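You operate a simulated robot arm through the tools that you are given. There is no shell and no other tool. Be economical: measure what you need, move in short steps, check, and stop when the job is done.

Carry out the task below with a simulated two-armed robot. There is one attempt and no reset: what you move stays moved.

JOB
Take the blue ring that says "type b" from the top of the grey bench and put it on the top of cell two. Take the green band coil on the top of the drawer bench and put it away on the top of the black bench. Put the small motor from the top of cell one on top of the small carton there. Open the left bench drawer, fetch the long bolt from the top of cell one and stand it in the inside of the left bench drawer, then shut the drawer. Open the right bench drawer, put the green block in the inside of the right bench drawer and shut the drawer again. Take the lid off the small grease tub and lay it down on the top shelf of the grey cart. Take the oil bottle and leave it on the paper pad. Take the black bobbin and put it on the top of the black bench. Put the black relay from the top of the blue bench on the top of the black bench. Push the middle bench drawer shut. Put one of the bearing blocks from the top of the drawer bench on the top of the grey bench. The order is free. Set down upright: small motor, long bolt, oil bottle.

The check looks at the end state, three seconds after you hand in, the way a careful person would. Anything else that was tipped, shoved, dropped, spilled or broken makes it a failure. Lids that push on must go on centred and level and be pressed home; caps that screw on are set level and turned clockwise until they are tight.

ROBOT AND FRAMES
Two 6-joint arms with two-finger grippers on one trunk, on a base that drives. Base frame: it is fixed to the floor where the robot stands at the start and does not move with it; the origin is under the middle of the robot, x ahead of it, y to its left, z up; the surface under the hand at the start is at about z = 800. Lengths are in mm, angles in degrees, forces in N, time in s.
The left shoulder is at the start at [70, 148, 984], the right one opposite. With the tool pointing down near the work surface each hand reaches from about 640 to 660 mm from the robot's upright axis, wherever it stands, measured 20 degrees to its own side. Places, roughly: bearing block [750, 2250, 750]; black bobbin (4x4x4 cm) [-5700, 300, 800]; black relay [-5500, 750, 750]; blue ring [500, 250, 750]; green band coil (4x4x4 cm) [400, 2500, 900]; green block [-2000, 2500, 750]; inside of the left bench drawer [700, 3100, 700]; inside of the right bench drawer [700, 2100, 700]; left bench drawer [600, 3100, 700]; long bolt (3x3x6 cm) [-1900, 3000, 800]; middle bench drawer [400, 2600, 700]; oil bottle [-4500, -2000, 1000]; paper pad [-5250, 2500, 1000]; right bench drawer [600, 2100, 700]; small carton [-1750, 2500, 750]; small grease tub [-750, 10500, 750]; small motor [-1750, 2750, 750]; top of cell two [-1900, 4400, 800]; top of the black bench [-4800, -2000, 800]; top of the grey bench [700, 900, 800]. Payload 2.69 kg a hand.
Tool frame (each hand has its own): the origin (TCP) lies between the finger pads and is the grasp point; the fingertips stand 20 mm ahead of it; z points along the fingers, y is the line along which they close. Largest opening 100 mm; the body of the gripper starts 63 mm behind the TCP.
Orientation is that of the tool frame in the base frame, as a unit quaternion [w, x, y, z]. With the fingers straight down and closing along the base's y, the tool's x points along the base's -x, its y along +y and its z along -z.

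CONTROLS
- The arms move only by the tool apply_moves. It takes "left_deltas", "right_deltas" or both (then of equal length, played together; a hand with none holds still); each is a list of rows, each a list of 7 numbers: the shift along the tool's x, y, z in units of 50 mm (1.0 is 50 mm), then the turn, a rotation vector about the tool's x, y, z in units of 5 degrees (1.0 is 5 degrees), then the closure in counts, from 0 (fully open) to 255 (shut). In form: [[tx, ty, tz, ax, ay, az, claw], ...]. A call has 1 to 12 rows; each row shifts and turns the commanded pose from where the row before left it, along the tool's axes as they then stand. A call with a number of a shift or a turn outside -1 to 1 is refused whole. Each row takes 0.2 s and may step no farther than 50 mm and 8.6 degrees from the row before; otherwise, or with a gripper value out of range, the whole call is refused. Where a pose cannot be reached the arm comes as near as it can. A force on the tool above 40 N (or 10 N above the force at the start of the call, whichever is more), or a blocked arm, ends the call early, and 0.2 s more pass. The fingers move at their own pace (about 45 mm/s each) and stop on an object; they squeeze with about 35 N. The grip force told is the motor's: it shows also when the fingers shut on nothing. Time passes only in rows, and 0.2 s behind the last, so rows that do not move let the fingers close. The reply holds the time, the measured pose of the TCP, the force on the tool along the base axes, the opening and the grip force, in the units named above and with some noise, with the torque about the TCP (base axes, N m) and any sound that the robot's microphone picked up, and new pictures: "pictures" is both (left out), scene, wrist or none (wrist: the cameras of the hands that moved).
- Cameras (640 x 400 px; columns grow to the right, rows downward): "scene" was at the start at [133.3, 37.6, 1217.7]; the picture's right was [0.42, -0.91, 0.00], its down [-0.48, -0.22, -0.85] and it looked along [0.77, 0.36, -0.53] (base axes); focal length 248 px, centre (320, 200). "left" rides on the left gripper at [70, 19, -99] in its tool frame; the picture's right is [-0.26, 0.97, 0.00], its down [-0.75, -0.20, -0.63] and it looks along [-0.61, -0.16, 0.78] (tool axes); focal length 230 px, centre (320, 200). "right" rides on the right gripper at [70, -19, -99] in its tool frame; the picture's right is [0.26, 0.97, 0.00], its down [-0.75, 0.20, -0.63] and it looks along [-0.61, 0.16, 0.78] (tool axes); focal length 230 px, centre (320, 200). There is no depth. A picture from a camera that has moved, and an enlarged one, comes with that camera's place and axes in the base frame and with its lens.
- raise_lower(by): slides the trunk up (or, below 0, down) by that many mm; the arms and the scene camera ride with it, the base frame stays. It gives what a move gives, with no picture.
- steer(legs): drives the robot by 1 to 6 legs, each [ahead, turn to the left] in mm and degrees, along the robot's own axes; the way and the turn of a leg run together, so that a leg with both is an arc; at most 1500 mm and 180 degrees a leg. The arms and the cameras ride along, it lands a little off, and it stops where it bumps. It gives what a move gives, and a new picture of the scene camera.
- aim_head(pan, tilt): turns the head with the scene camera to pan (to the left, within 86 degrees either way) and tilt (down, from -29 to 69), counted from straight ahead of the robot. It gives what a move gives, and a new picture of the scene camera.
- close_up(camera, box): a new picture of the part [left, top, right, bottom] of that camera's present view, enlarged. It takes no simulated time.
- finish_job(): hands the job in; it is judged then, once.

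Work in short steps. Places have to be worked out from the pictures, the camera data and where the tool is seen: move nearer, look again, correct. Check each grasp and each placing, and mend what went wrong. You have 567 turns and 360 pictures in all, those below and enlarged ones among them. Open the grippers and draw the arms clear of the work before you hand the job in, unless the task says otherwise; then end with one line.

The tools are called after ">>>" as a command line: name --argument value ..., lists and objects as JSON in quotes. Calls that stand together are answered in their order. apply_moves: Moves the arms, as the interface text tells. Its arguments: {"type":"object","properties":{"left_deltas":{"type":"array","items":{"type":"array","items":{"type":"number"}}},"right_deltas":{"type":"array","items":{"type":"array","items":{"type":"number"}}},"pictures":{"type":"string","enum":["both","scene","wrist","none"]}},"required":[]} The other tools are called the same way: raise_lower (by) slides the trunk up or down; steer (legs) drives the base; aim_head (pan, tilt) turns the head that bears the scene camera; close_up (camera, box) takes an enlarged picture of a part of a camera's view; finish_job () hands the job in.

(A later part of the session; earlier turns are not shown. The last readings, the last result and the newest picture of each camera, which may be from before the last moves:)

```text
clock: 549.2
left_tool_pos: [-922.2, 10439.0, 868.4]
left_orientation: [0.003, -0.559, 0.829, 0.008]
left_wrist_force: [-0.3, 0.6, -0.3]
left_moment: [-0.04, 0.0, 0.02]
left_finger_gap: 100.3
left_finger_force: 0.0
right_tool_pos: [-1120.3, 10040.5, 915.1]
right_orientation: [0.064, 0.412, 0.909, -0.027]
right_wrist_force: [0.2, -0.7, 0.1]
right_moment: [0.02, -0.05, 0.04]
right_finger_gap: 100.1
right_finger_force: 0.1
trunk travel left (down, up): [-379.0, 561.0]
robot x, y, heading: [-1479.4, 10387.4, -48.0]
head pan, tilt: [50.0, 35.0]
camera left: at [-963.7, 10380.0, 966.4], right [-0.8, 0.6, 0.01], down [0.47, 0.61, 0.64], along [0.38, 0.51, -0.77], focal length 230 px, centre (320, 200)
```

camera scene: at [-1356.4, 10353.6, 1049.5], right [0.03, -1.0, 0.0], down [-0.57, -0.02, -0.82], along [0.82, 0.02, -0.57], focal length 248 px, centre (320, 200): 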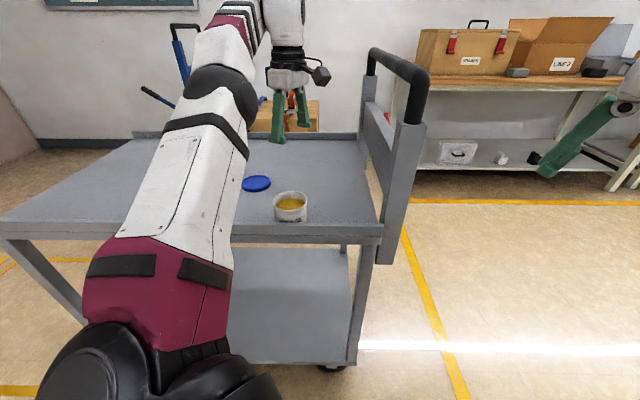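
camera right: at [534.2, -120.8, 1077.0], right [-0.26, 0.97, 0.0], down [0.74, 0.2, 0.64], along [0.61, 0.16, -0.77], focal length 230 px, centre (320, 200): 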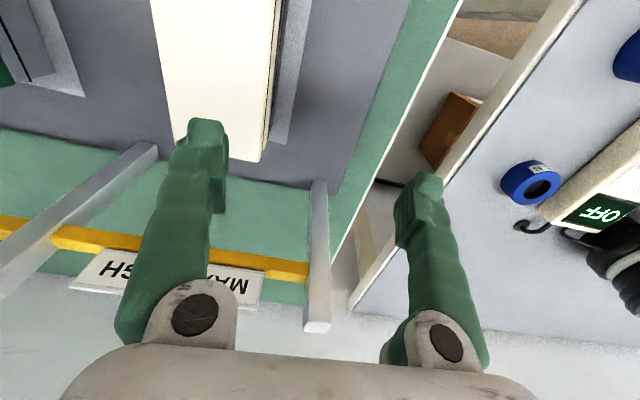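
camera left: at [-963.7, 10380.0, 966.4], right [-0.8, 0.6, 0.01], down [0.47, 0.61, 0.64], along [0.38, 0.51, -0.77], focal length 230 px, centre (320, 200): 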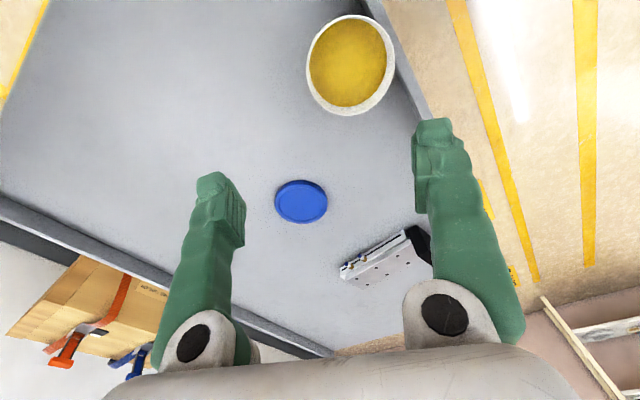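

Tub rim centre ≈[−964, 10420]. Move over it and go down to grip its body.

>>> apply_moves --left_deltas '[[0.67, 0.63, 0, 0, 0, 0, 0], [0, 0, 0.9, 0, 0, 0, 0]]' --pictures "wrist"

```text
clock: 549.9
left_tool_pos: [-962.7, 10421.9, 822.6]
left_orientation: [0.0, -0.559, 0.829, 0.008]
left_wrist_force: [0.1, 0.8, -0.6]
left_moment: [-0.02, 0.04, -0.01]
left_finger_gap: 100.2
left_finger_force: 0.0
right_tool_pos: [-1118.8, 10040.8, 913.6]
right_orientation: [0.064, 0.411, 0.909, -0.029]
right_wrist_force: [1.2, -0.4, 0.5]
right_moment: [-0.03, 0.09, -0.05]
right_finger_gap: 100.0
right_finger_force: 0.0
trunk travel left (down, up): [-379.0, 561.0]
robot x, y, heading: [-1479.5, 10387.7, -48.0]
head pan, tilt: [50.0, 35.0]
camera left: at [-1003.3, 10362.9, 921.9], right [-0.8, 0.6, 0.02], down [0.47, 0.61, 0.63], along [0.37, 0.51, -0.77], focal length 230 px, centre (320, 200)
```

left: 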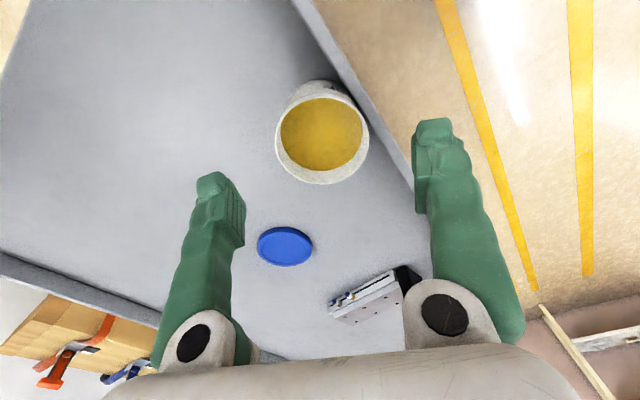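

>>> apply_moves --left_deltas '[[0.06, 0.08, 0.95, 0, 0, 0, 0], [0, 0, 0, 0, 0, 0, 100], [0, 0, 0, 0, 0, 0, 255], [0, 0, 0, 0, 0, 0, 255], [0, 0, 0, 0, 0, 0, 255]]' --pictures "wrist"

```text
clock: 551.0
left_tool_pos: [-966.3, 10419.8, 775.1]
left_orientation: [0.001, -0.559, 0.829, 0.006]
left_wrist_force: [22.6, -5.4, 10.5]
left_moment: [-0.13, -0.57, 0.05]
left_finger_gap: 64.4
left_finger_force: 35.2
right_tool_pos: [-1118.1, 10039.3, 913.8]
right_orientation: [0.062, 0.411, 0.909, -0.027]
right_wrist_force: [0.1, 0.4, -0.8]
right_moment: [-0.01, -0.02, 0.0]
right_finger_gap: 100.1
right_finger_force: 0.2
trunk travel left (down, up): [-379.0, 561.0]
robot x, y, heading: [-1480.0, 10387.6, -48.4]
head pan, tilt: [50.0, 35.0]
camera left: at [-1007.4, 10361.2, 875.1], right [-0.8, 0.6, 0.01], down [0.47, 0.61, 0.64], along [0.37, 0.51, -0.77], focal length 230 px, centre (320, 200)
```

left: 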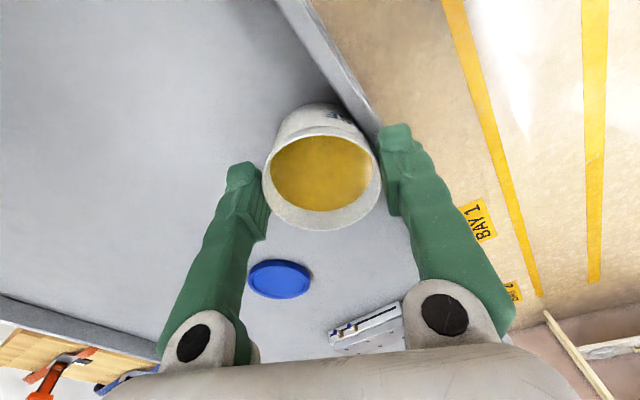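

Gripped (64 mm). Lift slightly, carry +x to the original spot and set down.

>>> apply_moves --left_deltas '[[0, 0, -0.1, 0, 0, 0, 255], [0, 0, -0.3, 0, 0, 0, 255], [-0.16, -0.4, 0, 0, 0, 0, 255], [-0.16, -0.4, 0, 0, 0, 0, 255], [-0.16, -0.4, 0, 0, 0, 0, 255], [-0.16, -0.4, 0, 0, 0, 0, 255], [-0.16, -0.4, 0, 0, 0, 0, 255]]' --pictures "wrist"

```text
clock: 552.6
left_tool_pos: [-861.7, 10419.3, 794.4]
left_orientation: [0.001, -0.558, 0.83, 0.008]
left_wrist_force: [1.5, -0.3, -1.2]
left_moment: [-0.01, 0.02, -0.02]
left_finger_gap: 64.4
left_finger_force: 34.9
right_tool_pos: [-1120.4, 10040.2, 915.3]
right_orientation: [0.063, 0.412, 0.909, -0.028]
right_wrist_force: [0.6, -0.8, -1.4]
right_moment: [0.0, 0.01, 0.0]
right_finger_gap: 99.8
right_finger_force: 0.1
trunk travel left (down, up): [-379.0, 561.0]
robot x, y, heading: [-1476.1, 10390.6, -48.5]
head pan, tilt: [50.0, 35.0]
camera left: at [-902.4, 10359.5, 894.0], right [-0.8, 0.6, 0.02], down [0.47, 0.61, 0.64], along [0.37, 0.51, -0.77], focal length 230 px, centre (320, 200)
```

left: 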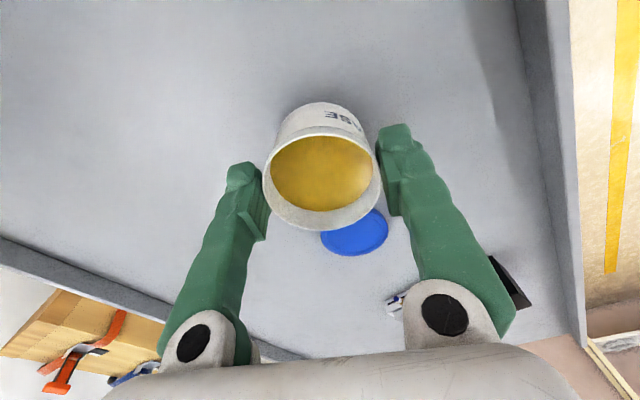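

Lower to the shelf and release.

>>> apply_moves --left_deltas '[[0, 0, 0.2, 0, 0, 0, 255], [0, 0, 0.1, 0, 0, 0, 255], [0, 0, 0.06, 0, 0, 0, 255], [0, 0, 0, 0, 0, 0, 255]]' --pictures "none"

>>> apply_moves --left_deltas '[[0, 0, 0.06, 0, 0, 0, 255], [0, 0, 0, 0, 0, 0, 255]]' --pictures "none"

```text
clock: 553.6
left_tool_pos: [-861.7, 10419.8, 777.8]
left_orientation: [0.0, -0.558, 0.83, 0.008]
left_wrist_force: [0.8, -0.2, -2.3]
left_moment: [-0.03, 0.01, -0.02]
left_finger_gap: 64.4
left_finger_force: 35.6
right_tool_pos: [-1121.4, 10040.7, 915.0]
right_orientation: [0.064, 0.411, 0.909, -0.028]
right_wrist_force: [1.0, 0.3, -0.1]
right_moment: [-0.01, 0.01, -0.03]
right_finger_gap: 99.8
right_finger_force: 0.1
trunk travel left (down, up): [-379.0, 561.0]
robot x, y, heading: [-1483.0, 10389.3, -48.2]
head pan, tilt: [50.0, 35.0]
```

```text
clock: 554.2
left_tool_pos: [-862.6, 10419.6, 775.6]
left_orientation: [0.002, -0.559, 0.829, 0.007]
left_wrist_force: [2.6, 0.6, 8.0]
left_moment: [0.02, -0.12, -0.05]
left_finger_gap: 64.2
left_finger_force: 35.1
right_tool_pos: [-1121.3, 10039.5, 915.0]
right_orientation: [0.064, 0.412, 0.909, -0.027]
right_wrist_force: [0.3, 0.0, -0.3]
right_moment: [0.0, -0.01, -0.01]
right_finger_gap: 99.9
right_finger_force: 0.2
trunk travel left (down, up): [-379.0, 561.0]
robot x, y, heading: [-1480.4, 10389.1, -48.4]
head pan, tilt: [50.0, 35.0]
```

>>> apply_moves --left_deltas '[[0, 0, 0, 0, 0, 0, 60], [0, 0, 0, 0, 0, 0, 0], [0, 0, 0, 0, 0, 0, 0], [0, 0, -0.7, 0, 0, 0, 0], [0, 0, -0.9, 0, 0, 0, 0], [0, 0, -0.9, 0, 0, 0, 0]]' --pictures "wrist"

>>> raise_lower --by 200

```text
clock: 555.6
left_tool_pos: [-863.2, 10417.6, 897.7]
left_orientation: [0.001, -0.558, 0.829, 0.007]
left_wrist_force: [-0.3, -0.8, 0.0]
left_moment: [-0.01, 0.01, -0.01]
left_finger_gap: 99.8
left_finger_force: 0.0
right_tool_pos: [-1122.4, 10041.3, 916.2]
right_orientation: [0.065, 0.412, 0.909, -0.027]
right_wrist_force: [-0.1, 0.4, -0.2]
right_moment: [0.04, 0.0, 0.02]
right_finger_gap: 100.0
right_finger_force: 0.1
trunk travel left (down, up): [-379.0, 561.0]
robot x, y, heading: [-1477.6, 10389.1, -48.4]
head pan, tilt: [50.0, 35.0]
camera left: at [-903.9, 10358.0, 997.6], right [-0.8, 0.6, 0.01], down [0.47, 0.61, 0.63], along [0.38, 0.51, -0.77], focal length 230 px, centre (320, 200)
```

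left: 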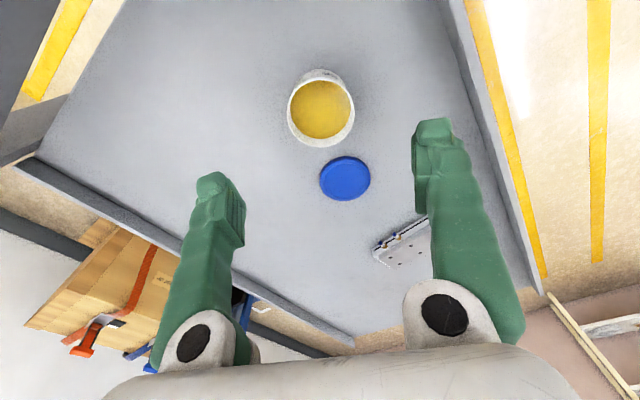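

```text
clock: 557.8
left_tool_pos: [-860.5, 10418.1, 1096.9]
left_orientation: [0.001, -0.558, 0.83, 0.007]
left_wrist_force: [-0.6, 0.5, 1.1]
left_moment: [0.01, -0.02, -0.02]
left_finger_gap: 100.0
left_finger_force: 0.0
right_tool_pos: [-1120.5, 10040.3, 1115.8]
right_orientation: [0.064, 0.412, 0.909, -0.028]
right_wrist_force: [-0.2, 0.5, 0.1]
right_moment: [0.03, 0.02, -0.01]
right_finger_gap: 100.2
right_finger_force: 0.1
trunk travel left (down, up): [-579.0, 361.0]
robot x, y, heading: [-1479.7, 10389.0, -48.2]
head pan, tilt: [50.0, 35.0]
```

Tub and lid done. Now back down the aisle to the drawer bench for a bearing block.

>>> steer --legs '[[0, -27], [500, 0], [0, 40], [700, 0], [0, -52]]'

>>> steer --legs '[[1500, 0], [1500, 0], [1500, 0], [812, 0]]'

```text
clock: 569.8
left_tool_pos: [-284.1, 9126.5, 1096.5]
left_orientation: [0.003, -0.249, 0.968, 0.006]
left_wrist_force: [-0.1, 0.8, 0.2]
left_moment: [0.03, 0.0, 0.01]
left_finger_gap: 99.9
left_finger_force: 0.1
right_tool_pos: [-721.9, 8995.7, 1115.2]
right_orientation: [0.051, 0.691, 0.72, -0.047]
right_wrist_force: [0.0, 0.3, 0.0]
right_moment: [0.0, -0.03, -0.02]
right_finger_gap: 100.0
right_finger_force: 0.0
trunk travel left (down, up): [-579.0, 361.0]
robot x, y, heading: [-784.4, 9488.4, -87.3]
head pan, tilt: [50.0, 35.0]
camera scene: at [-707.5, 9388.0, 1249.6], right [-0.61, -0.8, 0.0], down [-0.46, 0.35, -0.82], along [0.65, -0.5, -0.57], focal length 248 px, centre (320, 200)
```

scene: 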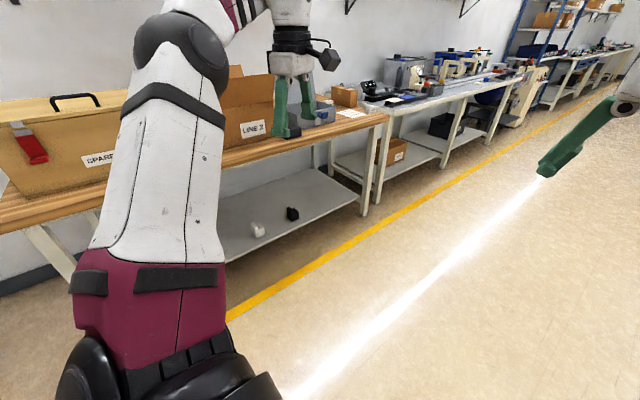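

```text
clock: 595.3
left_tool_pos: [-18.6, 3806.0, 1098.6]
left_orientation: [0.003, -0.25, 0.968, 0.006]
left_wrist_force: [0.1, 0.4, 0.6]
left_moment: [0.0, 0.0, 0.0]
left_finger_gap: 99.9
left_finger_force: 0.0
right_tool_pos: [-456.8, 3675.4, 1114.3]
right_orientation: [0.052, 0.69, 0.72, -0.048]
right_wrist_force: [-0.5, 0.4, 0.3]
right_moment: [-0.01, -0.01, -0.04]
right_finger_gap: 100.0
right_finger_force: 0.1
trunk travel left (down, up): [-579.0, 361.0]
robot x, y, heading: [-521.9, 4173.8, -87.1]
head pan, tilt: [50.0, 35.0]
camera scene: at [-443.0, 4068.7, 1249.6], right [-0.6, -0.8, 0.0], down [-0.46, 0.35, -0.82], along [0.65, -0.5, -0.57], focal length 248 px, centre (320, 200)
```

scene: 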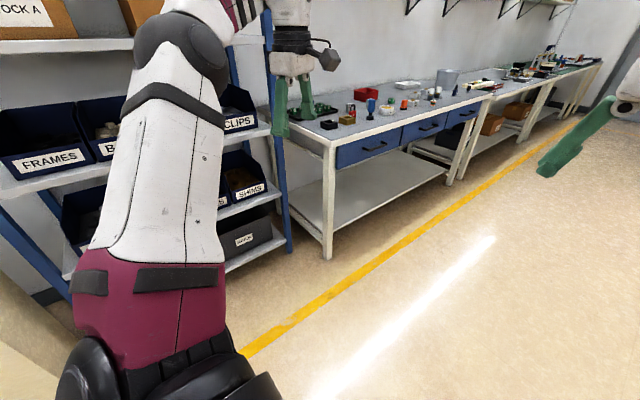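

Closed drawers look flush. Continue to in front of block D.

>>> steer --legs '[[0, 11.2], [1500, 0], [100, 0], [0, 25]]'

>>> apply_moves --left_deltas '[[0, 0, 0, 0, 0, 0, 0]]' --pictures "wrist"

```text
clock: 605.5
left_tool_pos: [497.6, 2630.9, 1097.6]
left_orientation: [0.002, -0.542, 0.84, 0.005]
left_wrist_force: [0.0, 0.0, -0.5]
left_moment: [0.03, -0.01, -0.02]
left_finger_gap: 100.0
left_finger_force: 0.0
right_tool_pos: [225.7, 2265.2, 1114.3]
right_orientation: [0.064, 0.43, 0.9, -0.028]
right_wrist_force: [0.8, 0.1, 0.0]
right_moment: [-0.05, 0.0, 0.02]
right_finger_gap: 100.2
right_finger_force: 0.0
trunk travel left (down, up): [-579.0, 361.0]
robot x, y, heading: [-118.7, 2624.7, -50.5]
head pan, tilt: [50.0, 35.0]
camera scene: at [1.5, 2587.7, 1249.6], right [-0.01, -1.0, 0.0], down [-0.57, 0.01, -0.82], along [0.82, -0.01, -0.57], focal length 248 px, centre (320, 200)
```

scene: 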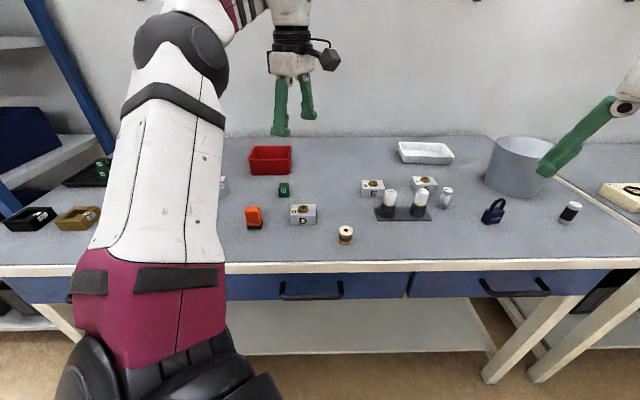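

```text
clock: 605.9
left_tool_pos: [497.9, 2631.5, 1097.9]
left_orientation: [0.002, -0.542, 0.84, 0.006]
left_wrist_force: [0.2, -0.6, -0.5]
left_moment: [0.02, -0.02, 0.0]
left_finger_gap: 99.8
left_finger_force: 0.0
right_tool_pos: [225.1, 2264.6, 1113.5]
right_orientation: [0.064, 0.43, 0.9, -0.029]
right_wrist_force: [0.7, 0.2, 0.1]
right_moment: [0.02, 0.0, 0.01]
right_finger_gap: 100.1
right_finger_force: 0.0
trunk travel left (down, up): [-579.0, 361.0]
robot x, y, heading: [-121.3, 2625.9, -50.5]
head pan, tilt: [50.0, 35.0]
camera left: at [454.5, 2574.3, 1197.1], right [-0.77, 0.63, 0.01], down [0.49, 0.59, 0.63], along [0.39, 0.5, -0.77], focal length 230 px, centre (320, 200)
```

left: 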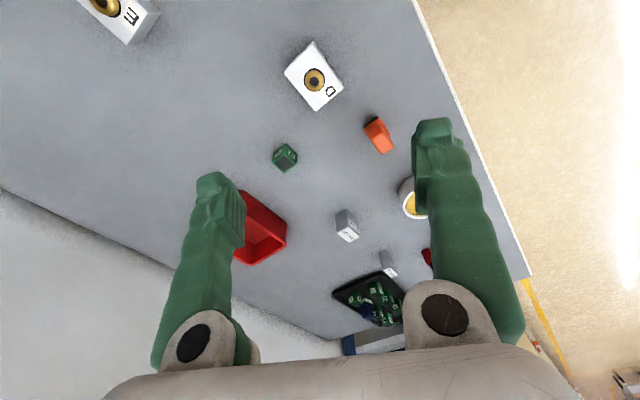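

Block D at [498, 2624], axis-aligned, top ≈875. Rotate the tool so it closes along x and lower.

>>> apply_moves --left_deltas '[[0, 0, 0, 0, 0, -1, 0], [0, 0, 0, 0, 0, -1, 0], [0, 0, 0, 0, 0, -1, 0], [0, 0, 0, 0, 0, -1, 0], [0.12, 0.06, 0, 0, 0, -0.9, 0]]' --pictures "none"

>>> raise_lower --by -175

>>> apply_moves --left_deltas '[[0, 0, 0, 0, 0, 0, 0]]' --pictures "wrist"

```text
clock: 607.1
left_tool_pos: [492.8, 2627.0, 1096.6]
left_orientation: [-0.002, 0.709, -0.706, -0.004]
left_wrist_force: [-0.1, -0.3, 0.7]
left_moment: [0.0, 0.0, 0.0]
left_finger_gap: 100.1
left_finger_force: 0.1
right_tool_pos: [225.1, 2264.6, 1114.8]
right_orientation: [0.064, 0.43, 0.9, -0.028]
right_wrist_force: [0.2, 0.7, -0.2]
right_moment: [0.01, -0.02, 0.02]
right_finger_gap: 100.0
right_finger_force: 0.1
trunk travel left (down, up): [-579.0, 361.0]
robot x, y, heading: [-117.0, 2626.3, -50.4]
head pan, tilt: [50.0, 35.0]
```

```text
clock: 609.0
left_tool_pos: [492.2, 2627.9, 921.1]
left_orientation: [-0.002, 0.709, -0.706, -0.005]
left_wrist_force: [0.3, -0.1, 0.1]
left_moment: [0.0, -0.03, 0.04]
left_finger_gap: 99.8
left_finger_force: 0.1
right_tool_pos: [224.3, 2265.8, 939.0]
right_orientation: [0.064, 0.43, 0.9, -0.029]
right_wrist_force: [-0.3, 0.0, 0.4]
right_moment: [0.0, 0.01, 0.01]
right_finger_gap: 99.9
right_finger_force: 0.0
trunk travel left (down, up): [-404.0, 536.0]
robot x, y, heading: [-122.6, 2629.7, -50.3]
head pan, tilt: [50.0, 35.0]
```

```text
clock: 609.4
left_tool_pos: [493.8, 2628.2, 922.5]
left_orientation: [-0.001, 0.708, -0.706, -0.004]
left_wrist_force: [0.3, -0.3, 0.2]
left_moment: [0.01, 0.0, 0.05]
left_finger_gap: 99.9
left_finger_force: 0.1
right_tool_pos: [224.4, 2265.9, 939.3]
right_orientation: [0.063, 0.43, 0.9, -0.029]
right_wrist_force: [0.0, 0.6, -0.5]
right_moment: [-0.02, -0.02, 0.0]
right_finger_gap: 100.0
right_finger_force: 0.1
trunk travel left (down, up): [-404.0, 536.0]
robot x, y, heading: [-119.8, 2625.5, -50.3]
head pan, tilt: [50.0, 35.0]
camera left: at [477.5, 2557.0, 1021.2], right [-0.97, 0.25, 0.01], down [0.2, 0.75, 0.64], along [0.16, 0.62, -0.77], focal length 230 px, centre (320, 200)
```

left: 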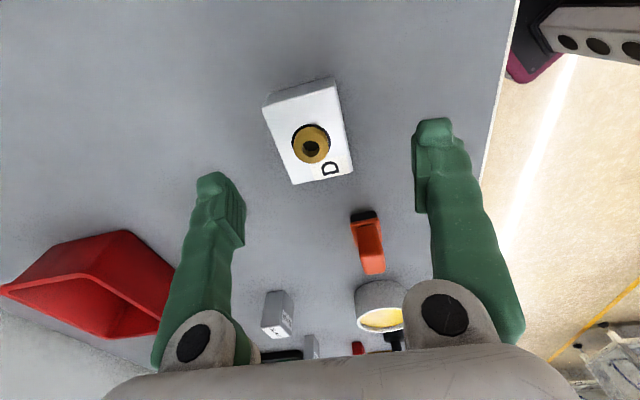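

>>> apply_moves --left_deltas '[[0.08, -0.12, 0, 0, 0, 0, 0]]' --pictures "none"

>>> raise_lower --by -61

>>> apply_moves --left_deltas '[[0, 0, 0, 0, 0, 0, 100], [0, 0, 0, 0, 0, 0, 255], [0, 0, 0, 0, 0, 0, 255], [0, 0, 0, 0, 0, 0, 255]]' --pictures "wrist"

```text
clock: 609.8
left_tool_pos: [498.4, 2627.6, 917.7]
left_orientation: [-0.002, 0.708, -0.706, -0.004]
left_wrist_force: [0.3, -0.2, 0.2]
left_moment: [0.0, 0.02, -0.01]
left_finger_gap: 99.8
left_finger_force: 0.1
left hand out of reach, approached as far as the arm can: row 1
right_tool_pos: [225.0, 2265.0, 940.2]
right_orientation: [0.063, 0.429, 0.901, -0.029]
right_wrist_force: [-0.3, 0.5, 0.9]
right_moment: [-0.03, 0.02, -0.01]
right_finger_gap: 99.9
right_finger_force: 0.0
trunk travel left (down, up): [-404.0, 536.0]
robot x, y, heading: [-121.8, 2625.5, -50.8]
head pan, tilt: [50.0, 35.0]
```

```text
clock: 610.9
left_tool_pos: [498.0, 2628.1, 857.4]
left_orientation: [-0.002, 0.708, -0.706, -0.003]
left_wrist_force: [0.6, -0.5, -0.2]
left_moment: [0.01, -0.01, -0.01]
left_finger_gap: 99.9
left_finger_force: 0.1
right_tool_pos: [225.4, 2266.5, 878.1]
right_orientation: [0.063, 0.429, 0.901, -0.029]
right_wrist_force: [0.3, 0.1, 0.6]
right_moment: [0.0, 0.01, 0.02]
right_finger_gap: 100.0
right_finger_force: 0.0
trunk travel left (down, up): [-343.0, 597.0]
robot x, y, heading: [-120.2, 2628.6, -50.5]
head pan, tilt: [50.0, 35.0]
```

```text
clock: 611.9
left_tool_pos: [495.4, 2627.8, 859.6]
left_orientation: [-0.002, 0.708, -0.706, -0.002]
left_wrist_force: [-0.3, 0.2, 10.9]
left_moment: [-0.15, 0.06, -0.01]
left_finger_gap: 49.0
left_finger_force: 27.2
right_tool_pos: [224.2, 2265.4, 880.7]
right_orientation: [0.064, 0.429, 0.901, -0.027]
right_wrist_force: [0.6, 0.3, -0.4]
right_moment: [0.02, -0.01, 0.01]
right_finger_gap: 100.0
right_finger_force: 0.0
trunk travel left (down, up): [-343.0, 597.0]
robot x, y, heading: [-119.7, 2629.7, -50.4]
head pan, tilt: [50.0, 35.0]
camera left: at [479.1, 2557.3, 959.6], right [-0.97, 0.25, 0.0], down [0.2, 0.75, 0.63], along [0.16, 0.61, -0.77], focal length 230 px, centre (320, 200)
```

left: 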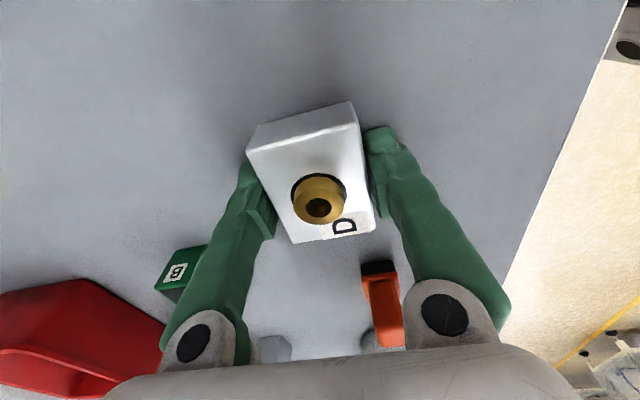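

Gripped (49 mm). Lift and go to the grey bench near [560, 1100].

>>> apply_moves --left_deltas '[[0, 0, 0, 0, 0, 0, 255], [0, 0, -0.1, 0, 0, 0, 255]]' --pictures "none"

>>> raise_lower --by 230

>>> steer --legs '[[-200, 0], [0, -39], [1430, 0], [0, 39]]'

```text
clock: 612.5
left_tool_pos: [497.6, 2631.0, 861.5]
left_orientation: [0.0, 0.709, -0.706, -0.004]
left_wrist_force: [0.3, 0.6, -0.3]
left_moment: [0.03, 0.01, 0.01]
left_finger_gap: 48.7
left_finger_force: 34.9
right_tool_pos: [225.6, 2264.9, 878.8]
right_orientation: [0.062, 0.43, 0.9, -0.029]
right_wrist_force: [0.3, 0.3, -0.9]
right_moment: [-0.01, 0.02, -0.01]
right_finger_gap: 100.1
right_finger_force: 0.0
trunk travel left (down, up): [-343.0, 597.0]
robot x, y, heading: [-120.7, 2627.3, -50.7]
head pan, tilt: [50.0, 35.0]
```

```text
clock: 614.9
left_tool_pos: [497.6, 2629.5, 1091.8]
left_orientation: [-0.002, 0.708, -0.706, -0.003]
left_wrist_force: [-0.4, 0.2, -2.3]
left_moment: [0.01, -0.01, 0.0]
left_finger_gap: 49.0
left_finger_force: 34.9
right_tool_pos: [225.5, 2264.4, 1108.4]
right_orientation: [0.063, 0.43, 0.9, -0.029]
right_wrist_force: [-0.2, 0.1, -0.4]
right_moment: [0.0, -0.01, -0.02]
right_finger_gap: 100.0
right_finger_force: 0.0
trunk travel left (down, up): [-573.0, 367.0]
robot x, y, heading: [-119.8, 2627.5, -50.7]
head pan, tilt: [50.0, 35.0]
```

```text
clock: 626.9
left_tool_pos: [424.0, 1366.7, 1092.5]
left_orientation: [-0.002, 0.722, -0.692, -0.003]
left_wrist_force: [-0.2, 0.4, -2.5]
left_moment: [0.0, -0.03, 0.02]
left_finger_gap: 48.9
left_finger_force: 35.1
right_tool_pos: [167.4, 990.4, 1108.0]
right_orientation: [0.064, 0.411, 0.909, -0.027]
right_wrist_force: [0.2, 0.1, 0.5]
right_moment: [0.02, -0.01, -0.01]
right_finger_gap: 100.2
right_finger_force: 0.1
trunk travel left (down, up): [-573.0, 367.0]
robot x, y, heading: [-192.0, 1337.3, -48.2]
head pan, tilt: [50.0, 35.0]
camera scene: at [-68.9, 1303.9, 1243.5], right [0.03, -1.0, 0.0], down [-0.57, -0.02, -0.82], along [0.82, 0.03, -0.57], focal length 248 px, centre (320, 200)
```

scene: 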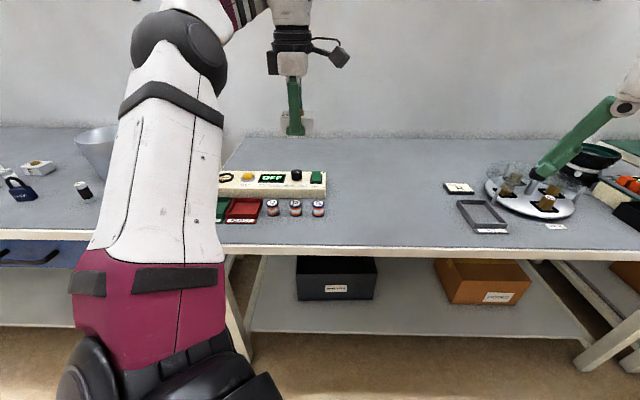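

Free spot between the small cylinders and the card. Shift the robot ~240 mm along the bench and look from the wrist.

>>> steer --legs '[[0, -30], [245, 0], [0, 30]]'

>>> raise_lower --by -190

>>> apply_moves --left_deltas '[[0, 0, 0, 0, 0, 0, 255]]' --pictures "wrist"

```text
clock: 631.6
left_tool_pos: [477.8, 1124.6, 1092.7]
left_orientation: [-0.002, 0.722, -0.691, -0.003]
left_wrist_force: [0.4, 0.5, -3.2]
left_moment: [0.03, 0.0, -0.03]
left_finger_gap: 48.7
left_finger_force: 34.8
right_tool_pos: [219.5, 748.8, 1109.3]
right_orientation: [0.064, 0.411, 0.909, -0.026]
right_wrist_force: [0.0, -0.6, -0.1]
right_moment: [0.04, 0.0, 0.01]
right_finger_gap: 99.9
right_finger_force: 0.1
trunk travel left (down, up): [-573.0, 367.0]
robot x, y, heading: [-138.8, 1092.9, -48.1]
head pan, tilt: [50.0, 35.0]
camera scene: at [-17.0, 1062.0, 1243.5], right [0.03, -1.0, 0.0], down [-0.57, -0.02, -0.82], along [0.82, 0.03, -0.57], focal length 248 px, centre (320, 200)
```

scene: 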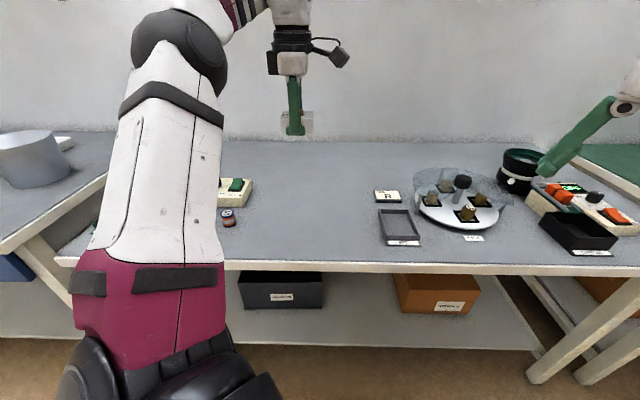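

```text
clock: 633.7
left_tool_pos: [476.1, 1124.5, 902.4]
left_orientation: [-0.001, 0.723, -0.691, -0.003]
left_wrist_force: [-0.1, 0.2, -2.9]
left_moment: [-0.01, -0.03, -0.02]
left_finger_gap: 48.9
left_finger_force: 35.2
right_tool_pos: [219.5, 749.7, 918.6]
right_orientation: [0.063, 0.41, 0.909, -0.028]
right_wrist_force: [0.4, -0.4, -0.5]
right_moment: [0.01, 0.03, 0.02]
right_finger_gap: 100.0
right_finger_force: 0.1
trunk travel left (down, up): [-383.0, 557.0]
robot x, y, heading: [-141.5, 1096.3, -48.4]
head pan, tilt: [50.0, 35.0]
```

```text
clock: 634.1
left_tool_pos: [475.4, 1124.6, 901.5]
left_orientation: [-0.001, 0.722, -0.692, -0.004]
left_wrist_force: [0.1, -0.2, -2.7]
left_moment: [0.01, 0.01, 0.01]
left_finger_gap: 48.9
left_finger_force: 34.4
right_tool_pos: [219.0, 750.1, 918.9]
right_orientation: [0.064, 0.41, 0.909, -0.028]
right_wrist_force: [0.3, 0.0, -0.1]
right_moment: [0.0, 0.02, 0.0]
right_finger_gap: 99.9
right_finger_force: 0.1
trunk travel left (down, up): [-383.0, 557.0]
robot x, y, heading: [-140.6, 1099.6, -48.2]
head pan, tilt: [50.0, 35.0]
camera left: at [462.7, 1053.2, 1001.4], right [-0.98, 0.21, 0.0], down [0.17, 0.75, 0.63], along [0.13, 0.62, -0.77], focal length 230 px, centre (320, 200)
```

left: 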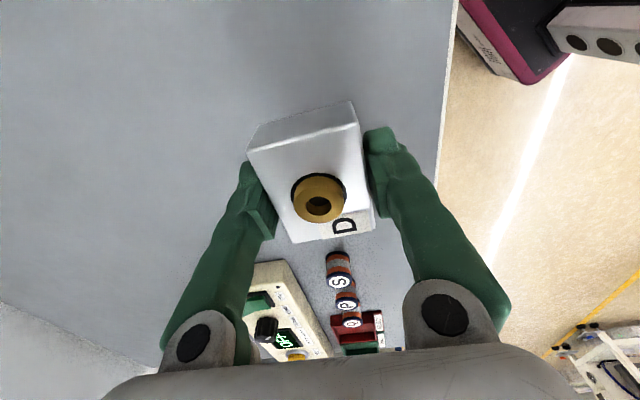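

Spot is clear. Lower and feel for contact.

>>> raise_lower --by -60

>>> apply_moves --left_deltas '[[0, 0, 0.1, 0, 0, 0, 255], [0, 0, 0.06, 0, 0, 0, 255], [0, 0, 0.06, 0, 0, 0, 255], [0, 0, 0, 0, 0, 0, 255]]' --pictures "none"

>>> apply_moves --left_deltas '[[0, 0, 0.06, 0, 0, 0, 255], [0, 0, 0.04, 0, 0, 0, 255], [0, 0, 0, 0, 0, 0, 255]]' --pictures "none"

```text
clock: 635.1
left_tool_pos: [475.0, 1124.8, 842.5]
left_orientation: [-0.002, 0.722, -0.692, -0.003]
left_wrist_force: [-0.2, 0.2, -2.7]
left_moment: [-0.02, -0.04, 0.0]
left_finger_gap: 48.9
left_finger_force: 35.4
right_tool_pos: [219.3, 749.4, 857.5]
right_orientation: [0.064, 0.41, 0.909, -0.027]
right_wrist_force: [0.4, 0.8, 0.7]
right_moment: [-0.03, -0.02, 0.0]
right_finger_gap: 100.0
right_finger_force: 0.3
trunk travel left (down, up): [-323.0, 617.0]
robot x, y, heading: [-136.2, 1099.7, -48.0]
head pan, tilt: [50.0, 35.0]
```

```text
clock: 636.1
left_tool_pos: [476.9, 1124.4, 830.9]
left_orientation: [-0.001, 0.722, -0.691, -0.004]
left_wrist_force: [0.1, 0.6, -2.3]
left_moment: [0.03, 0.01, 0.01]
left_finger_gap: 49.2
left_finger_force: 34.9
right_tool_pos: [219.5, 749.5, 857.9]
right_orientation: [0.063, 0.411, 0.909, -0.027]
right_wrist_force: [-0.2, 0.3, 0.6]
right_moment: [0.01, -0.03, 0.0]
right_finger_gap: 99.8
right_finger_force: 0.0
trunk travel left (down, up): [-323.0, 617.0]
robot x, y, heading: [-140.1, 1093.6, -48.4]
head pan, tilt: [50.0, 35.0]
```

```text
clock: 636.9
left_tool_pos: [475.5, 1125.2, 826.7]
left_orientation: [-0.002, 0.722, -0.692, -0.002]
left_wrist_force: [0.4, 0.0, -1.9]
left_moment: [0.0, -0.01, 0.03]
left_finger_gap: 49.0
left_finger_force: 34.9
right_tool_pos: [219.6, 749.2, 859.2]
right_orientation: [0.063, 0.41, 0.91, -0.027]
right_wrist_force: [-0.1, 0.1, -0.3]
right_moment: [0.03, 0.04, 0.04]
right_finger_gap: 100.0
right_finger_force: 0.1
trunk travel left (down, up): [-323.0, 617.0]
robot x, y, heading: [-140.9, 1094.6, -48.4]
head pan, tilt: [50.0, 35.0]
```

>>> apply_moves --left_deltas '[[0, 0, 0.06, 0, 0, 0, 255], [0, 0, 0, 0, 0, 0, 255]]' --pictures "none"

>>> apply_moves --left_deltas '[[0, 0, 0.06, 0, 0, 0, 255], [0, 0, 0, 0, 0, 0, 255]]' --pictures "none"

>>> apply_moves --left_deltas '[[0, 0, 0.06, 0, 0, 0, 255], [0, 0, 0, 0, 0, 0, 255]]' --pictures "none"

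```text
clock: 637.5
left_tool_pos: [476.6, 1126.5, 821.9]
left_orientation: [-0.002, 0.722, -0.692, -0.003]
left_wrist_force: [0.7, 0.5, -1.6]
left_moment: [-0.01, 0.02, 0.04]
left_finger_gap: 49.0
left_finger_force: 34.9
right_tool_pos: [219.4, 748.5, 859.0]
right_orientation: [0.063, 0.41, 0.909, -0.027]
right_wrist_force: [-0.4, 1.1, -0.2]
right_moment: [0.0, -0.04, -0.01]
right_finger_gap: 100.0
right_finger_force: 0.0
trunk travel left (down, up): [-323.0, 617.0]
robot x, y, heading: [-139.8, 1099.3, -48.2]
head pan, tilt: [50.0, 35.0]
```

```text
clock: 638.1
left_tool_pos: [475.1, 1125.5, 820.4]
left_orientation: [-0.002, 0.723, -0.691, -0.003]
left_wrist_force: [0.4, -0.4, 0.5]
left_moment: [-0.13, -0.09, 0.03]
left_finger_gap: 48.9
left_finger_force: 34.9
right_tool_pos: [218.1, 749.7, 858.5]
right_orientation: [0.063, 0.41, 0.909, -0.026]
right_wrist_force: [0.3, 0.3, 0.1]
right_moment: [-0.03, -0.02, -0.03]
right_finger_gap: 100.0
right_finger_force: 0.0
trunk travel left (down, up): [-323.0, 617.0]
robot x, y, heading: [-137.5, 1098.7, -48.1]
head pan, tilt: [50.0, 35.0]
```

```text
clock: 638.7
left_tool_pos: [473.6, 1125.4, 820.5]
left_orientation: [-0.003, 0.724, -0.69, 0.0]
left_wrist_force: [9.7, 0.5, 22.3]
left_moment: [0.22, 0.26, -0.05]
left_finger_gap: 48.8
left_finger_force: 34.8
right_tool_pos: [217.7, 748.9, 860.7]
right_orientation: [0.064, 0.411, 0.909, -0.027]
right_wrist_force: [0.7, -0.5, 0.5]
right_moment: [-0.01, 0.0, 0.01]
right_finger_gap: 100.0
right_finger_force: 0.1
trunk travel left (down, up): [-323.0, 617.0]
robot x, y, heading: [-142.4, 1096.4, -48.2]
head pan, tilt: [50.0, 35.0]
```

Contact. Release, lift, and check; then raise for travel.

>>> apply_moves --left_deltas '[[0, 0, -0.03, 0, 0, 0, 90], [0, 0, 0, 0, 0, 0, 60], [0, 0, 0, 0, 0, 0, 60], [0, 0, -0.6, 0, 0, 0, 60], [0, 0, -0.8, 0, 0, 0, 60]]' --pictures "wrist"

>>> raise_lower --by 220

```text
clock: 639.9
left_tool_pos: [469.0, 1143.2, 870.2]
left_orientation: [-0.001, 0.723, -0.691, -0.003]
left_wrist_force: [0.0, 0.8, 1.0]
left_moment: [-0.02, -0.01, 0.02]
left_finger_gap: 76.3
left_finger_force: 0.2
left hand out of reach, approached as far as the arm can: row 4, 5
right_tool_pos: [218.7, 750.4, 859.7]
right_orientation: [0.064, 0.41, 0.909, -0.028]
right_wrist_force: [0.3, -0.2, 1.3]
right_moment: [-0.01, -0.01, -0.01]
right_finger_gap: 100.0
right_finger_force: 0.1
trunk travel left (down, up): [-323.0, 617.0]
robot x, y, heading: [-141.3, 1096.3, -48.1]
head pan, tilt: [50.0, 35.0]
camera left: at [456.1, 1072.2, 970.5], right [-0.98, 0.22, 0.0], down [0.17, 0.76, 0.63], along [0.13, 0.62, -0.77], focal length 230 px, centre (320, 200)
```

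left: 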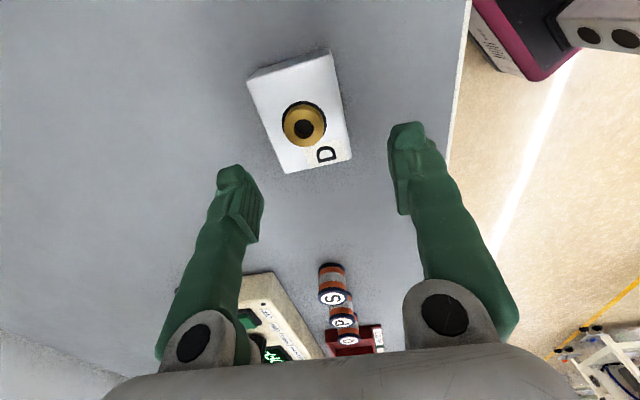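

```text
clock: 642.2
left_tool_pos: [469.4, 1143.0, 1090.1]
left_orientation: [-0.001, 0.722, -0.691, -0.002]
left_wrist_force: [0.5, -0.3, -0.4]
left_moment: [-0.04, 0.01, 0.0]
left_finger_gap: 76.6
left_finger_force: 0.0
right_tool_pos: [219.3, 748.4, 1078.4]
right_orientation: [0.065, 0.41, 0.909, -0.026]
right_wrist_force: [-0.3, -0.3, 0.5]
right_moment: [0.03, -0.01, -0.03]
right_finger_gap: 100.1
right_finger_force: 0.1
trunk travel left (down, up): [-543.0, 397.0]
robot x, y, heading: [-142.7, 1097.0, -48.2]
head pan, tilt: [50.0, 35.0]
```

Block D is on the grey bench. Now reverse along the bench to the coil.

>>> steer --legs '[[0, -40], [-1384, 0], [0, 40]]'

>>> apply_moves --left_deltas '[[0, 0, 0, 0, 0, 0, 60]]' --pictures "wrist"

```text
clock: 652.8
left_tool_pos: [434.2, 2512.7, 1089.9]
left_orientation: [-0.001, 0.718, -0.696, -0.003]
left_wrist_force: [0.4, 0.1, -1.4]
left_moment: [0.01, -0.01, -0.01]
left_finger_gap: 76.6
left_finger_force: 0.1
right_tool_pos: [178.8, 2120.8, 1077.7]
right_orientation: [0.063, 0.415, 0.907, -0.027]
right_wrist_force: [0.0, 0.0, -0.1]
right_moment: [0.01, 0.04, -0.01]
right_finger_gap: 100.1
right_finger_force: 0.1
trunk travel left (down, up): [-543.0, 397.0]
robot x, y, heading: [-178.7, 2473.8, -48.9]
head pan, tilt: [50.0, 35.0]
camera scene: at [-54.0, 2437.8, 1213.6], right [0.02, -1.0, 0.0], down [-0.57, -0.01, -0.82], along [0.82, 0.02, -0.57], focal length 248 px, centre (320, 200)
```

scene: 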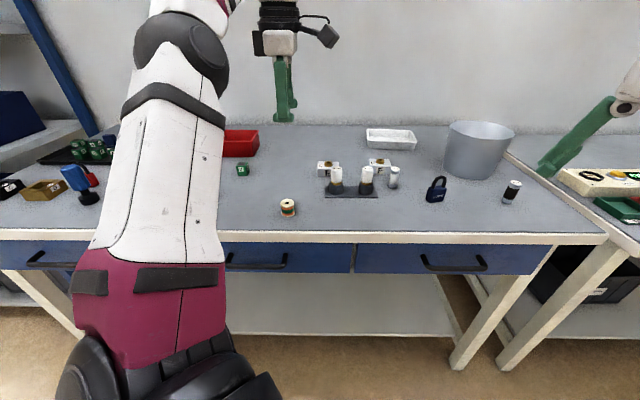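

```text
clock: 653.2
left_tool_pos: [432.9, 2513.0, 1090.7]
left_orientation: [-0.002, 0.719, -0.695, -0.002]
left_wrist_force: [-0.2, 0.5, 1.1]
left_moment: [0.04, -0.02, -0.01]
left_finger_gap: 76.8
left_finger_force: 0.1
right_tool_pos: [178.4, 2122.9, 1078.8]
right_orientation: [0.064, 0.416, 0.907, -0.027]
right_wrist_force: [0.3, -0.5, 0.1]
right_moment: [-0.01, 0.0, 0.02]
right_finger_gap: 100.2
right_finger_force: 0.1
trunk travel left (down, up): [-543.0, 397.0]
robot x, y, heading: [-178.1, 2475.8, -48.5]
head pan, tilt: [50.0, 35.0]
camera left: at [419.9, 2441.6, 1190.8], right [-0.97, 0.23, 0.0], down [0.18, 0.75, 0.63], along [0.14, 0.62, -0.77], focal length 230 px, centre (320, 200)
```

left: 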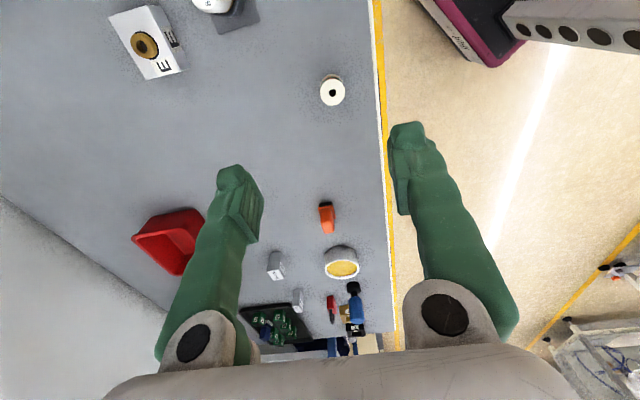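

Coil at [422, 2526]. Shift, lower partway and verify.

>>> apply_moves --left_deltas '[[-0.26, 0.22, 0, 0, 0, 0, 60]]' --pictures "none"

>>> raise_lower --by -165

>>> apply_moves --left_deltas '[[0, 0, 0, 0, 0, 0, 60]]' --pictures "wrist"

```text
clock: 653.6
left_tool_pos: [420.9, 2527.7, 1093.0]
left_orientation: [-0.001, 0.719, -0.695, -0.002]
left_wrist_force: [-0.5, 0.5, -0.1]
left_moment: [-0.03, -0.01, 0.01]
left_finger_gap: 76.5
left_finger_force: 0.1
right_tool_pos: [178.7, 2123.8, 1079.8]
right_orientation: [0.064, 0.414, 0.907, -0.027]
right_wrist_force: [-0.2, 0.0, 0.6]
right_moment: [0.0, -0.04, 0.0]
right_finger_gap: 99.9
right_finger_force: 0.1
trunk travel left (down, up): [-543.0, 397.0]
robot x, y, heading: [-176.5, 2470.0, -49.1]
head pan, tilt: [50.0, 35.0]
```

```text
clock: 655.5
left_tool_pos: [422.7, 2525.7, 925.8]
left_orientation: [-0.002, 0.719, -0.695, -0.002]
left_wrist_force: [0.3, 0.0, -0.2]
left_moment: [-0.02, 0.0, 0.03]
left_finger_gap: 76.7
left_finger_force: 0.1
right_tool_pos: [177.5, 2122.7, 913.8]
right_orientation: [0.063, 0.416, 0.907, -0.027]
right_wrist_force: [0.5, 0.2, -0.3]
right_moment: [0.01, 0.0, -0.01]
right_finger_gap: 100.1
right_finger_force: 0.1
trunk travel left (down, up): [-378.0, 562.0]
robot x, y, heading: [-177.1, 2473.7, -48.5]
head pan, tilt: [50.0, 35.0]
```

```text
clock: 655.9
left_tool_pos: [421.4, 2524.7, 925.7]
left_orientation: [-0.001, 0.718, -0.696, -0.003]
left_wrist_force: [-0.1, -0.1, -0.5]
left_moment: [-0.01, 0.05, -0.02]
left_finger_gap: 76.5
left_finger_force: 0.1
right_tool_pos: [178.6, 2122.6, 913.9]
right_orientation: [0.063, 0.416, 0.907, -0.027]
right_wrist_force: [0.9, -0.1, 1.0]
right_moment: [-0.04, 0.01, -0.03]
right_finger_gap: 99.8
right_finger_force: 0.0
trunk travel left (down, up): [-378.0, 562.0]
robot x, y, heading: [-175.7, 2470.1, -48.8]
head pan, tilt: [50.0, 35.0]
camera left: at [408.0, 2454.4, 1026.0], right [-0.97, 0.23, 0.0], down [0.18, 0.75, 0.63], along [0.14, 0.62, -0.77], focal length 230 px, centre (320, 200)
```

left: 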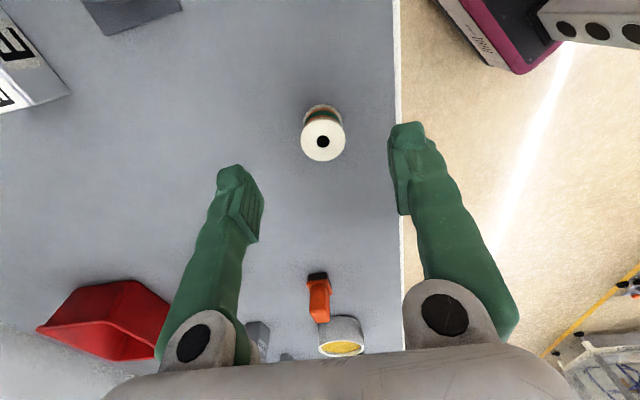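

>>> raise_lower --by -69

>>> apply_moves --left_deltas '[[0, 0, 0, 0, 0, 0, 140], [0, 0, 0, 0, 0, 0, 255], [0, 0, 0, 0, 0, 0, 255], [0, 0, 0, 0, 0, 0, 255]]' --pictures "wrist"

```text
clock: 657.0
left_tool_pos: [421.1, 2525.9, 858.6]
left_orientation: [-0.002, 0.719, -0.695, 0.0]
left_wrist_force: [5.8, 0.6, 16.2]
left_moment: [-0.02, 0.65, 0.01]
left_finger_gap: 74.5
left_finger_force: 0.0
right_tool_pos: [178.2, 2123.6, 845.3]
right_orientation: [0.063, 0.416, 0.907, -0.027]
right_wrist_force: [0.5, 0.1, 0.0]
right_moment: [0.03, 0.02, 0.01]
right_finger_gap: 99.5
right_finger_force: 0.0
trunk travel left (down, up): [-309.0, 631.0]
robot x, y, heading: [-179.2, 2471.4, -48.9]
head pan, tilt: [50.0, 35.0]
```

```text
clock: 658.0
left_tool_pos: [418.8, 2524.9, 859.0]
left_orientation: [-0.003, 0.719, -0.695, -0.001]
left_wrist_force: [-5.4, 0.3, 12.7]
left_moment: [-0.01, 0.37, -0.02]
left_finger_gap: 29.8
left_finger_force: 34.5
right_tool_pos: [176.0, 2122.4, 846.6]
right_orientation: [0.066, 0.415, 0.907, -0.027]
right_wrist_force: [0.1, 0.6, -0.2]
right_moment: [0.03, 0.03, 0.03]
right_finger_gap: 99.8
right_finger_force: 0.0
trunk travel left (down, up): [-309.0, 631.0]
robot x, y, heading: [-172.8, 2475.9, -49.0]
head pan, tilt: [50.0, 35.0]
camera left: at [405.0, 2454.2, 959.0], right [-0.97, 0.23, 0.0], down [0.17, 0.75, 0.63], along [0.14, 0.62, -0.77], focal length 230 px, centre (320, 200)
```

left: 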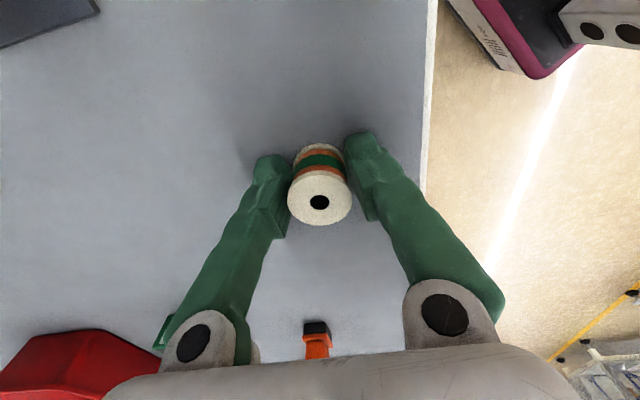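

Coil gripped. Lift and drive across the hall toward the black bench.

>>> raise_lower --by 240

>>> steer --legs '[[0, -63.4], [1377, 0], [0, -27.4], [1500, 0], [1500, 0], [500, 0]]'

>>> aim_head --pan 20 --tilt 15

```text
clock: 660.5
left_tool_pos: [420.7, 2525.6, 1097.2]
left_orientation: [-0.001, 0.719, -0.695, -0.002]
left_wrist_force: [0.8, -0.1, 0.0]
left_moment: [0.02, 0.01, -0.03]
left_finger_gap: 29.5
left_finger_force: 35.2
right_tool_pos: [179.8, 2122.2, 1084.4]
right_orientation: [0.063, 0.415, 0.907, -0.026]
right_wrist_force: [0.1, 0.3, -0.5]
right_moment: [-0.02, -0.02, 0.0]
right_finger_gap: 100.2
right_finger_force: 0.1
trunk travel left (down, up): [-549.0, 391.0]
robot x, y, heading: [-174.7, 2477.5, -48.7]
head pan, tilt: [50.0, 35.0]
```

```text
clock: 688.4
left_tool_pos: [-3367.2, -1709.7, 1098.3]
left_orientation: [0.002, -0.003, 1.0, 0.0]
left_wrist_force: [0.3, 0.6, -0.4]
left_moment: [0.02, -0.01, -0.04]
left_finger_gap: 29.3
left_finger_force: 35.4
right_tool_pos: [-3762.4, -1453.7, 1084.5]
right_orientation: [0.025, 0.94, 0.334, -0.065]
right_wrist_force: [-0.3, 0.2, -0.1]
right_moment: [0.02, -0.02, -0.05]
right_finger_gap: 99.9
right_finger_force: 0.1
trunk travel left (down, up): [-549.0, 391.0]
robot x, y, heading: [-3396.3, -1105.5, -140.6]
head pan, tilt: [50.0, 35.0]
camera scene: at [-3438.4, -1228.4, 1219.6], right [-1.0, 0.01, 0.0], down [0.0, 0.57, -0.82], along [-0.01, -0.82, -0.57], focal length 248 px, centre (320, 200)
```

scene: 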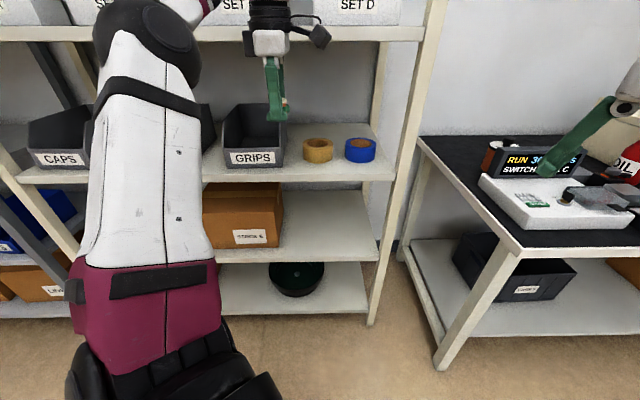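

```text
clock: 689.3
left_tool_pos: [-3366.9, -1707.7, 1095.8]
left_orientation: [0.003, -0.002, 1.0, 0.0]
left_wrist_force: [0.2, 1.0, -0.1]
left_moment: [0.01, 0.02, 0.05]
left_finger_gap: 29.6
left_finger_force: 35.1
right_tool_pos: [-3763.3, -1453.8, 1084.1]
right_orientation: [0.025, 0.94, 0.334, -0.065]
right_wrist_force: [0.5, 1.2, 0.0]
right_moment: [-0.01, 0.01, -0.01]
right_finger_gap: 99.8
right_finger_force: 0.0
trunk travel left (down, up): [-549.0, 391.0]
robot x, y, heading: [-3400.2, -1107.1, -140.8]
head pan, tilt: [20.0, 15.0]
camera scene: at [-3485.2, -1221.1, 1251.6], right [-0.86, 0.51, 0.0], down [0.13, 0.22, -0.97], along [-0.49, -0.83, -0.26], focal length 248 px, centre (320, 200)
```

scene: 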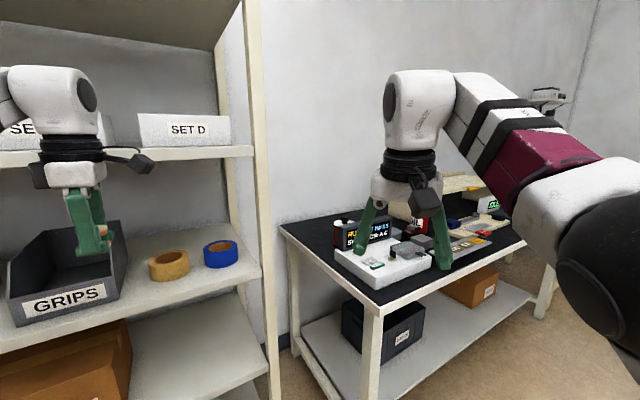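

I see the black bench with a device, an OIL bottle etc. Zoom for free space.

>>> close_up --camera "scene" --box '[275, 165, 555, 310]'

```text
2.29 times, centred on (415, 238) of scene
camera zoom: at [-3485.2, -1221.1, 1251.6], right [-0.86, 0.51, 0.0], down [0.13, 0.22, -0.97], along [-0.49, -0.83, -0.26], focal length 568 px, centre (103, 114)
```

zoom: 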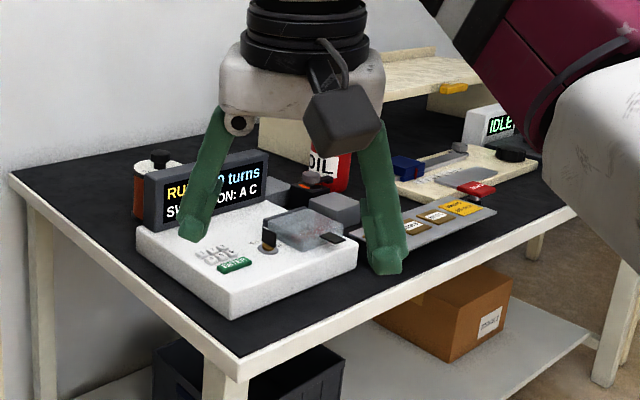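

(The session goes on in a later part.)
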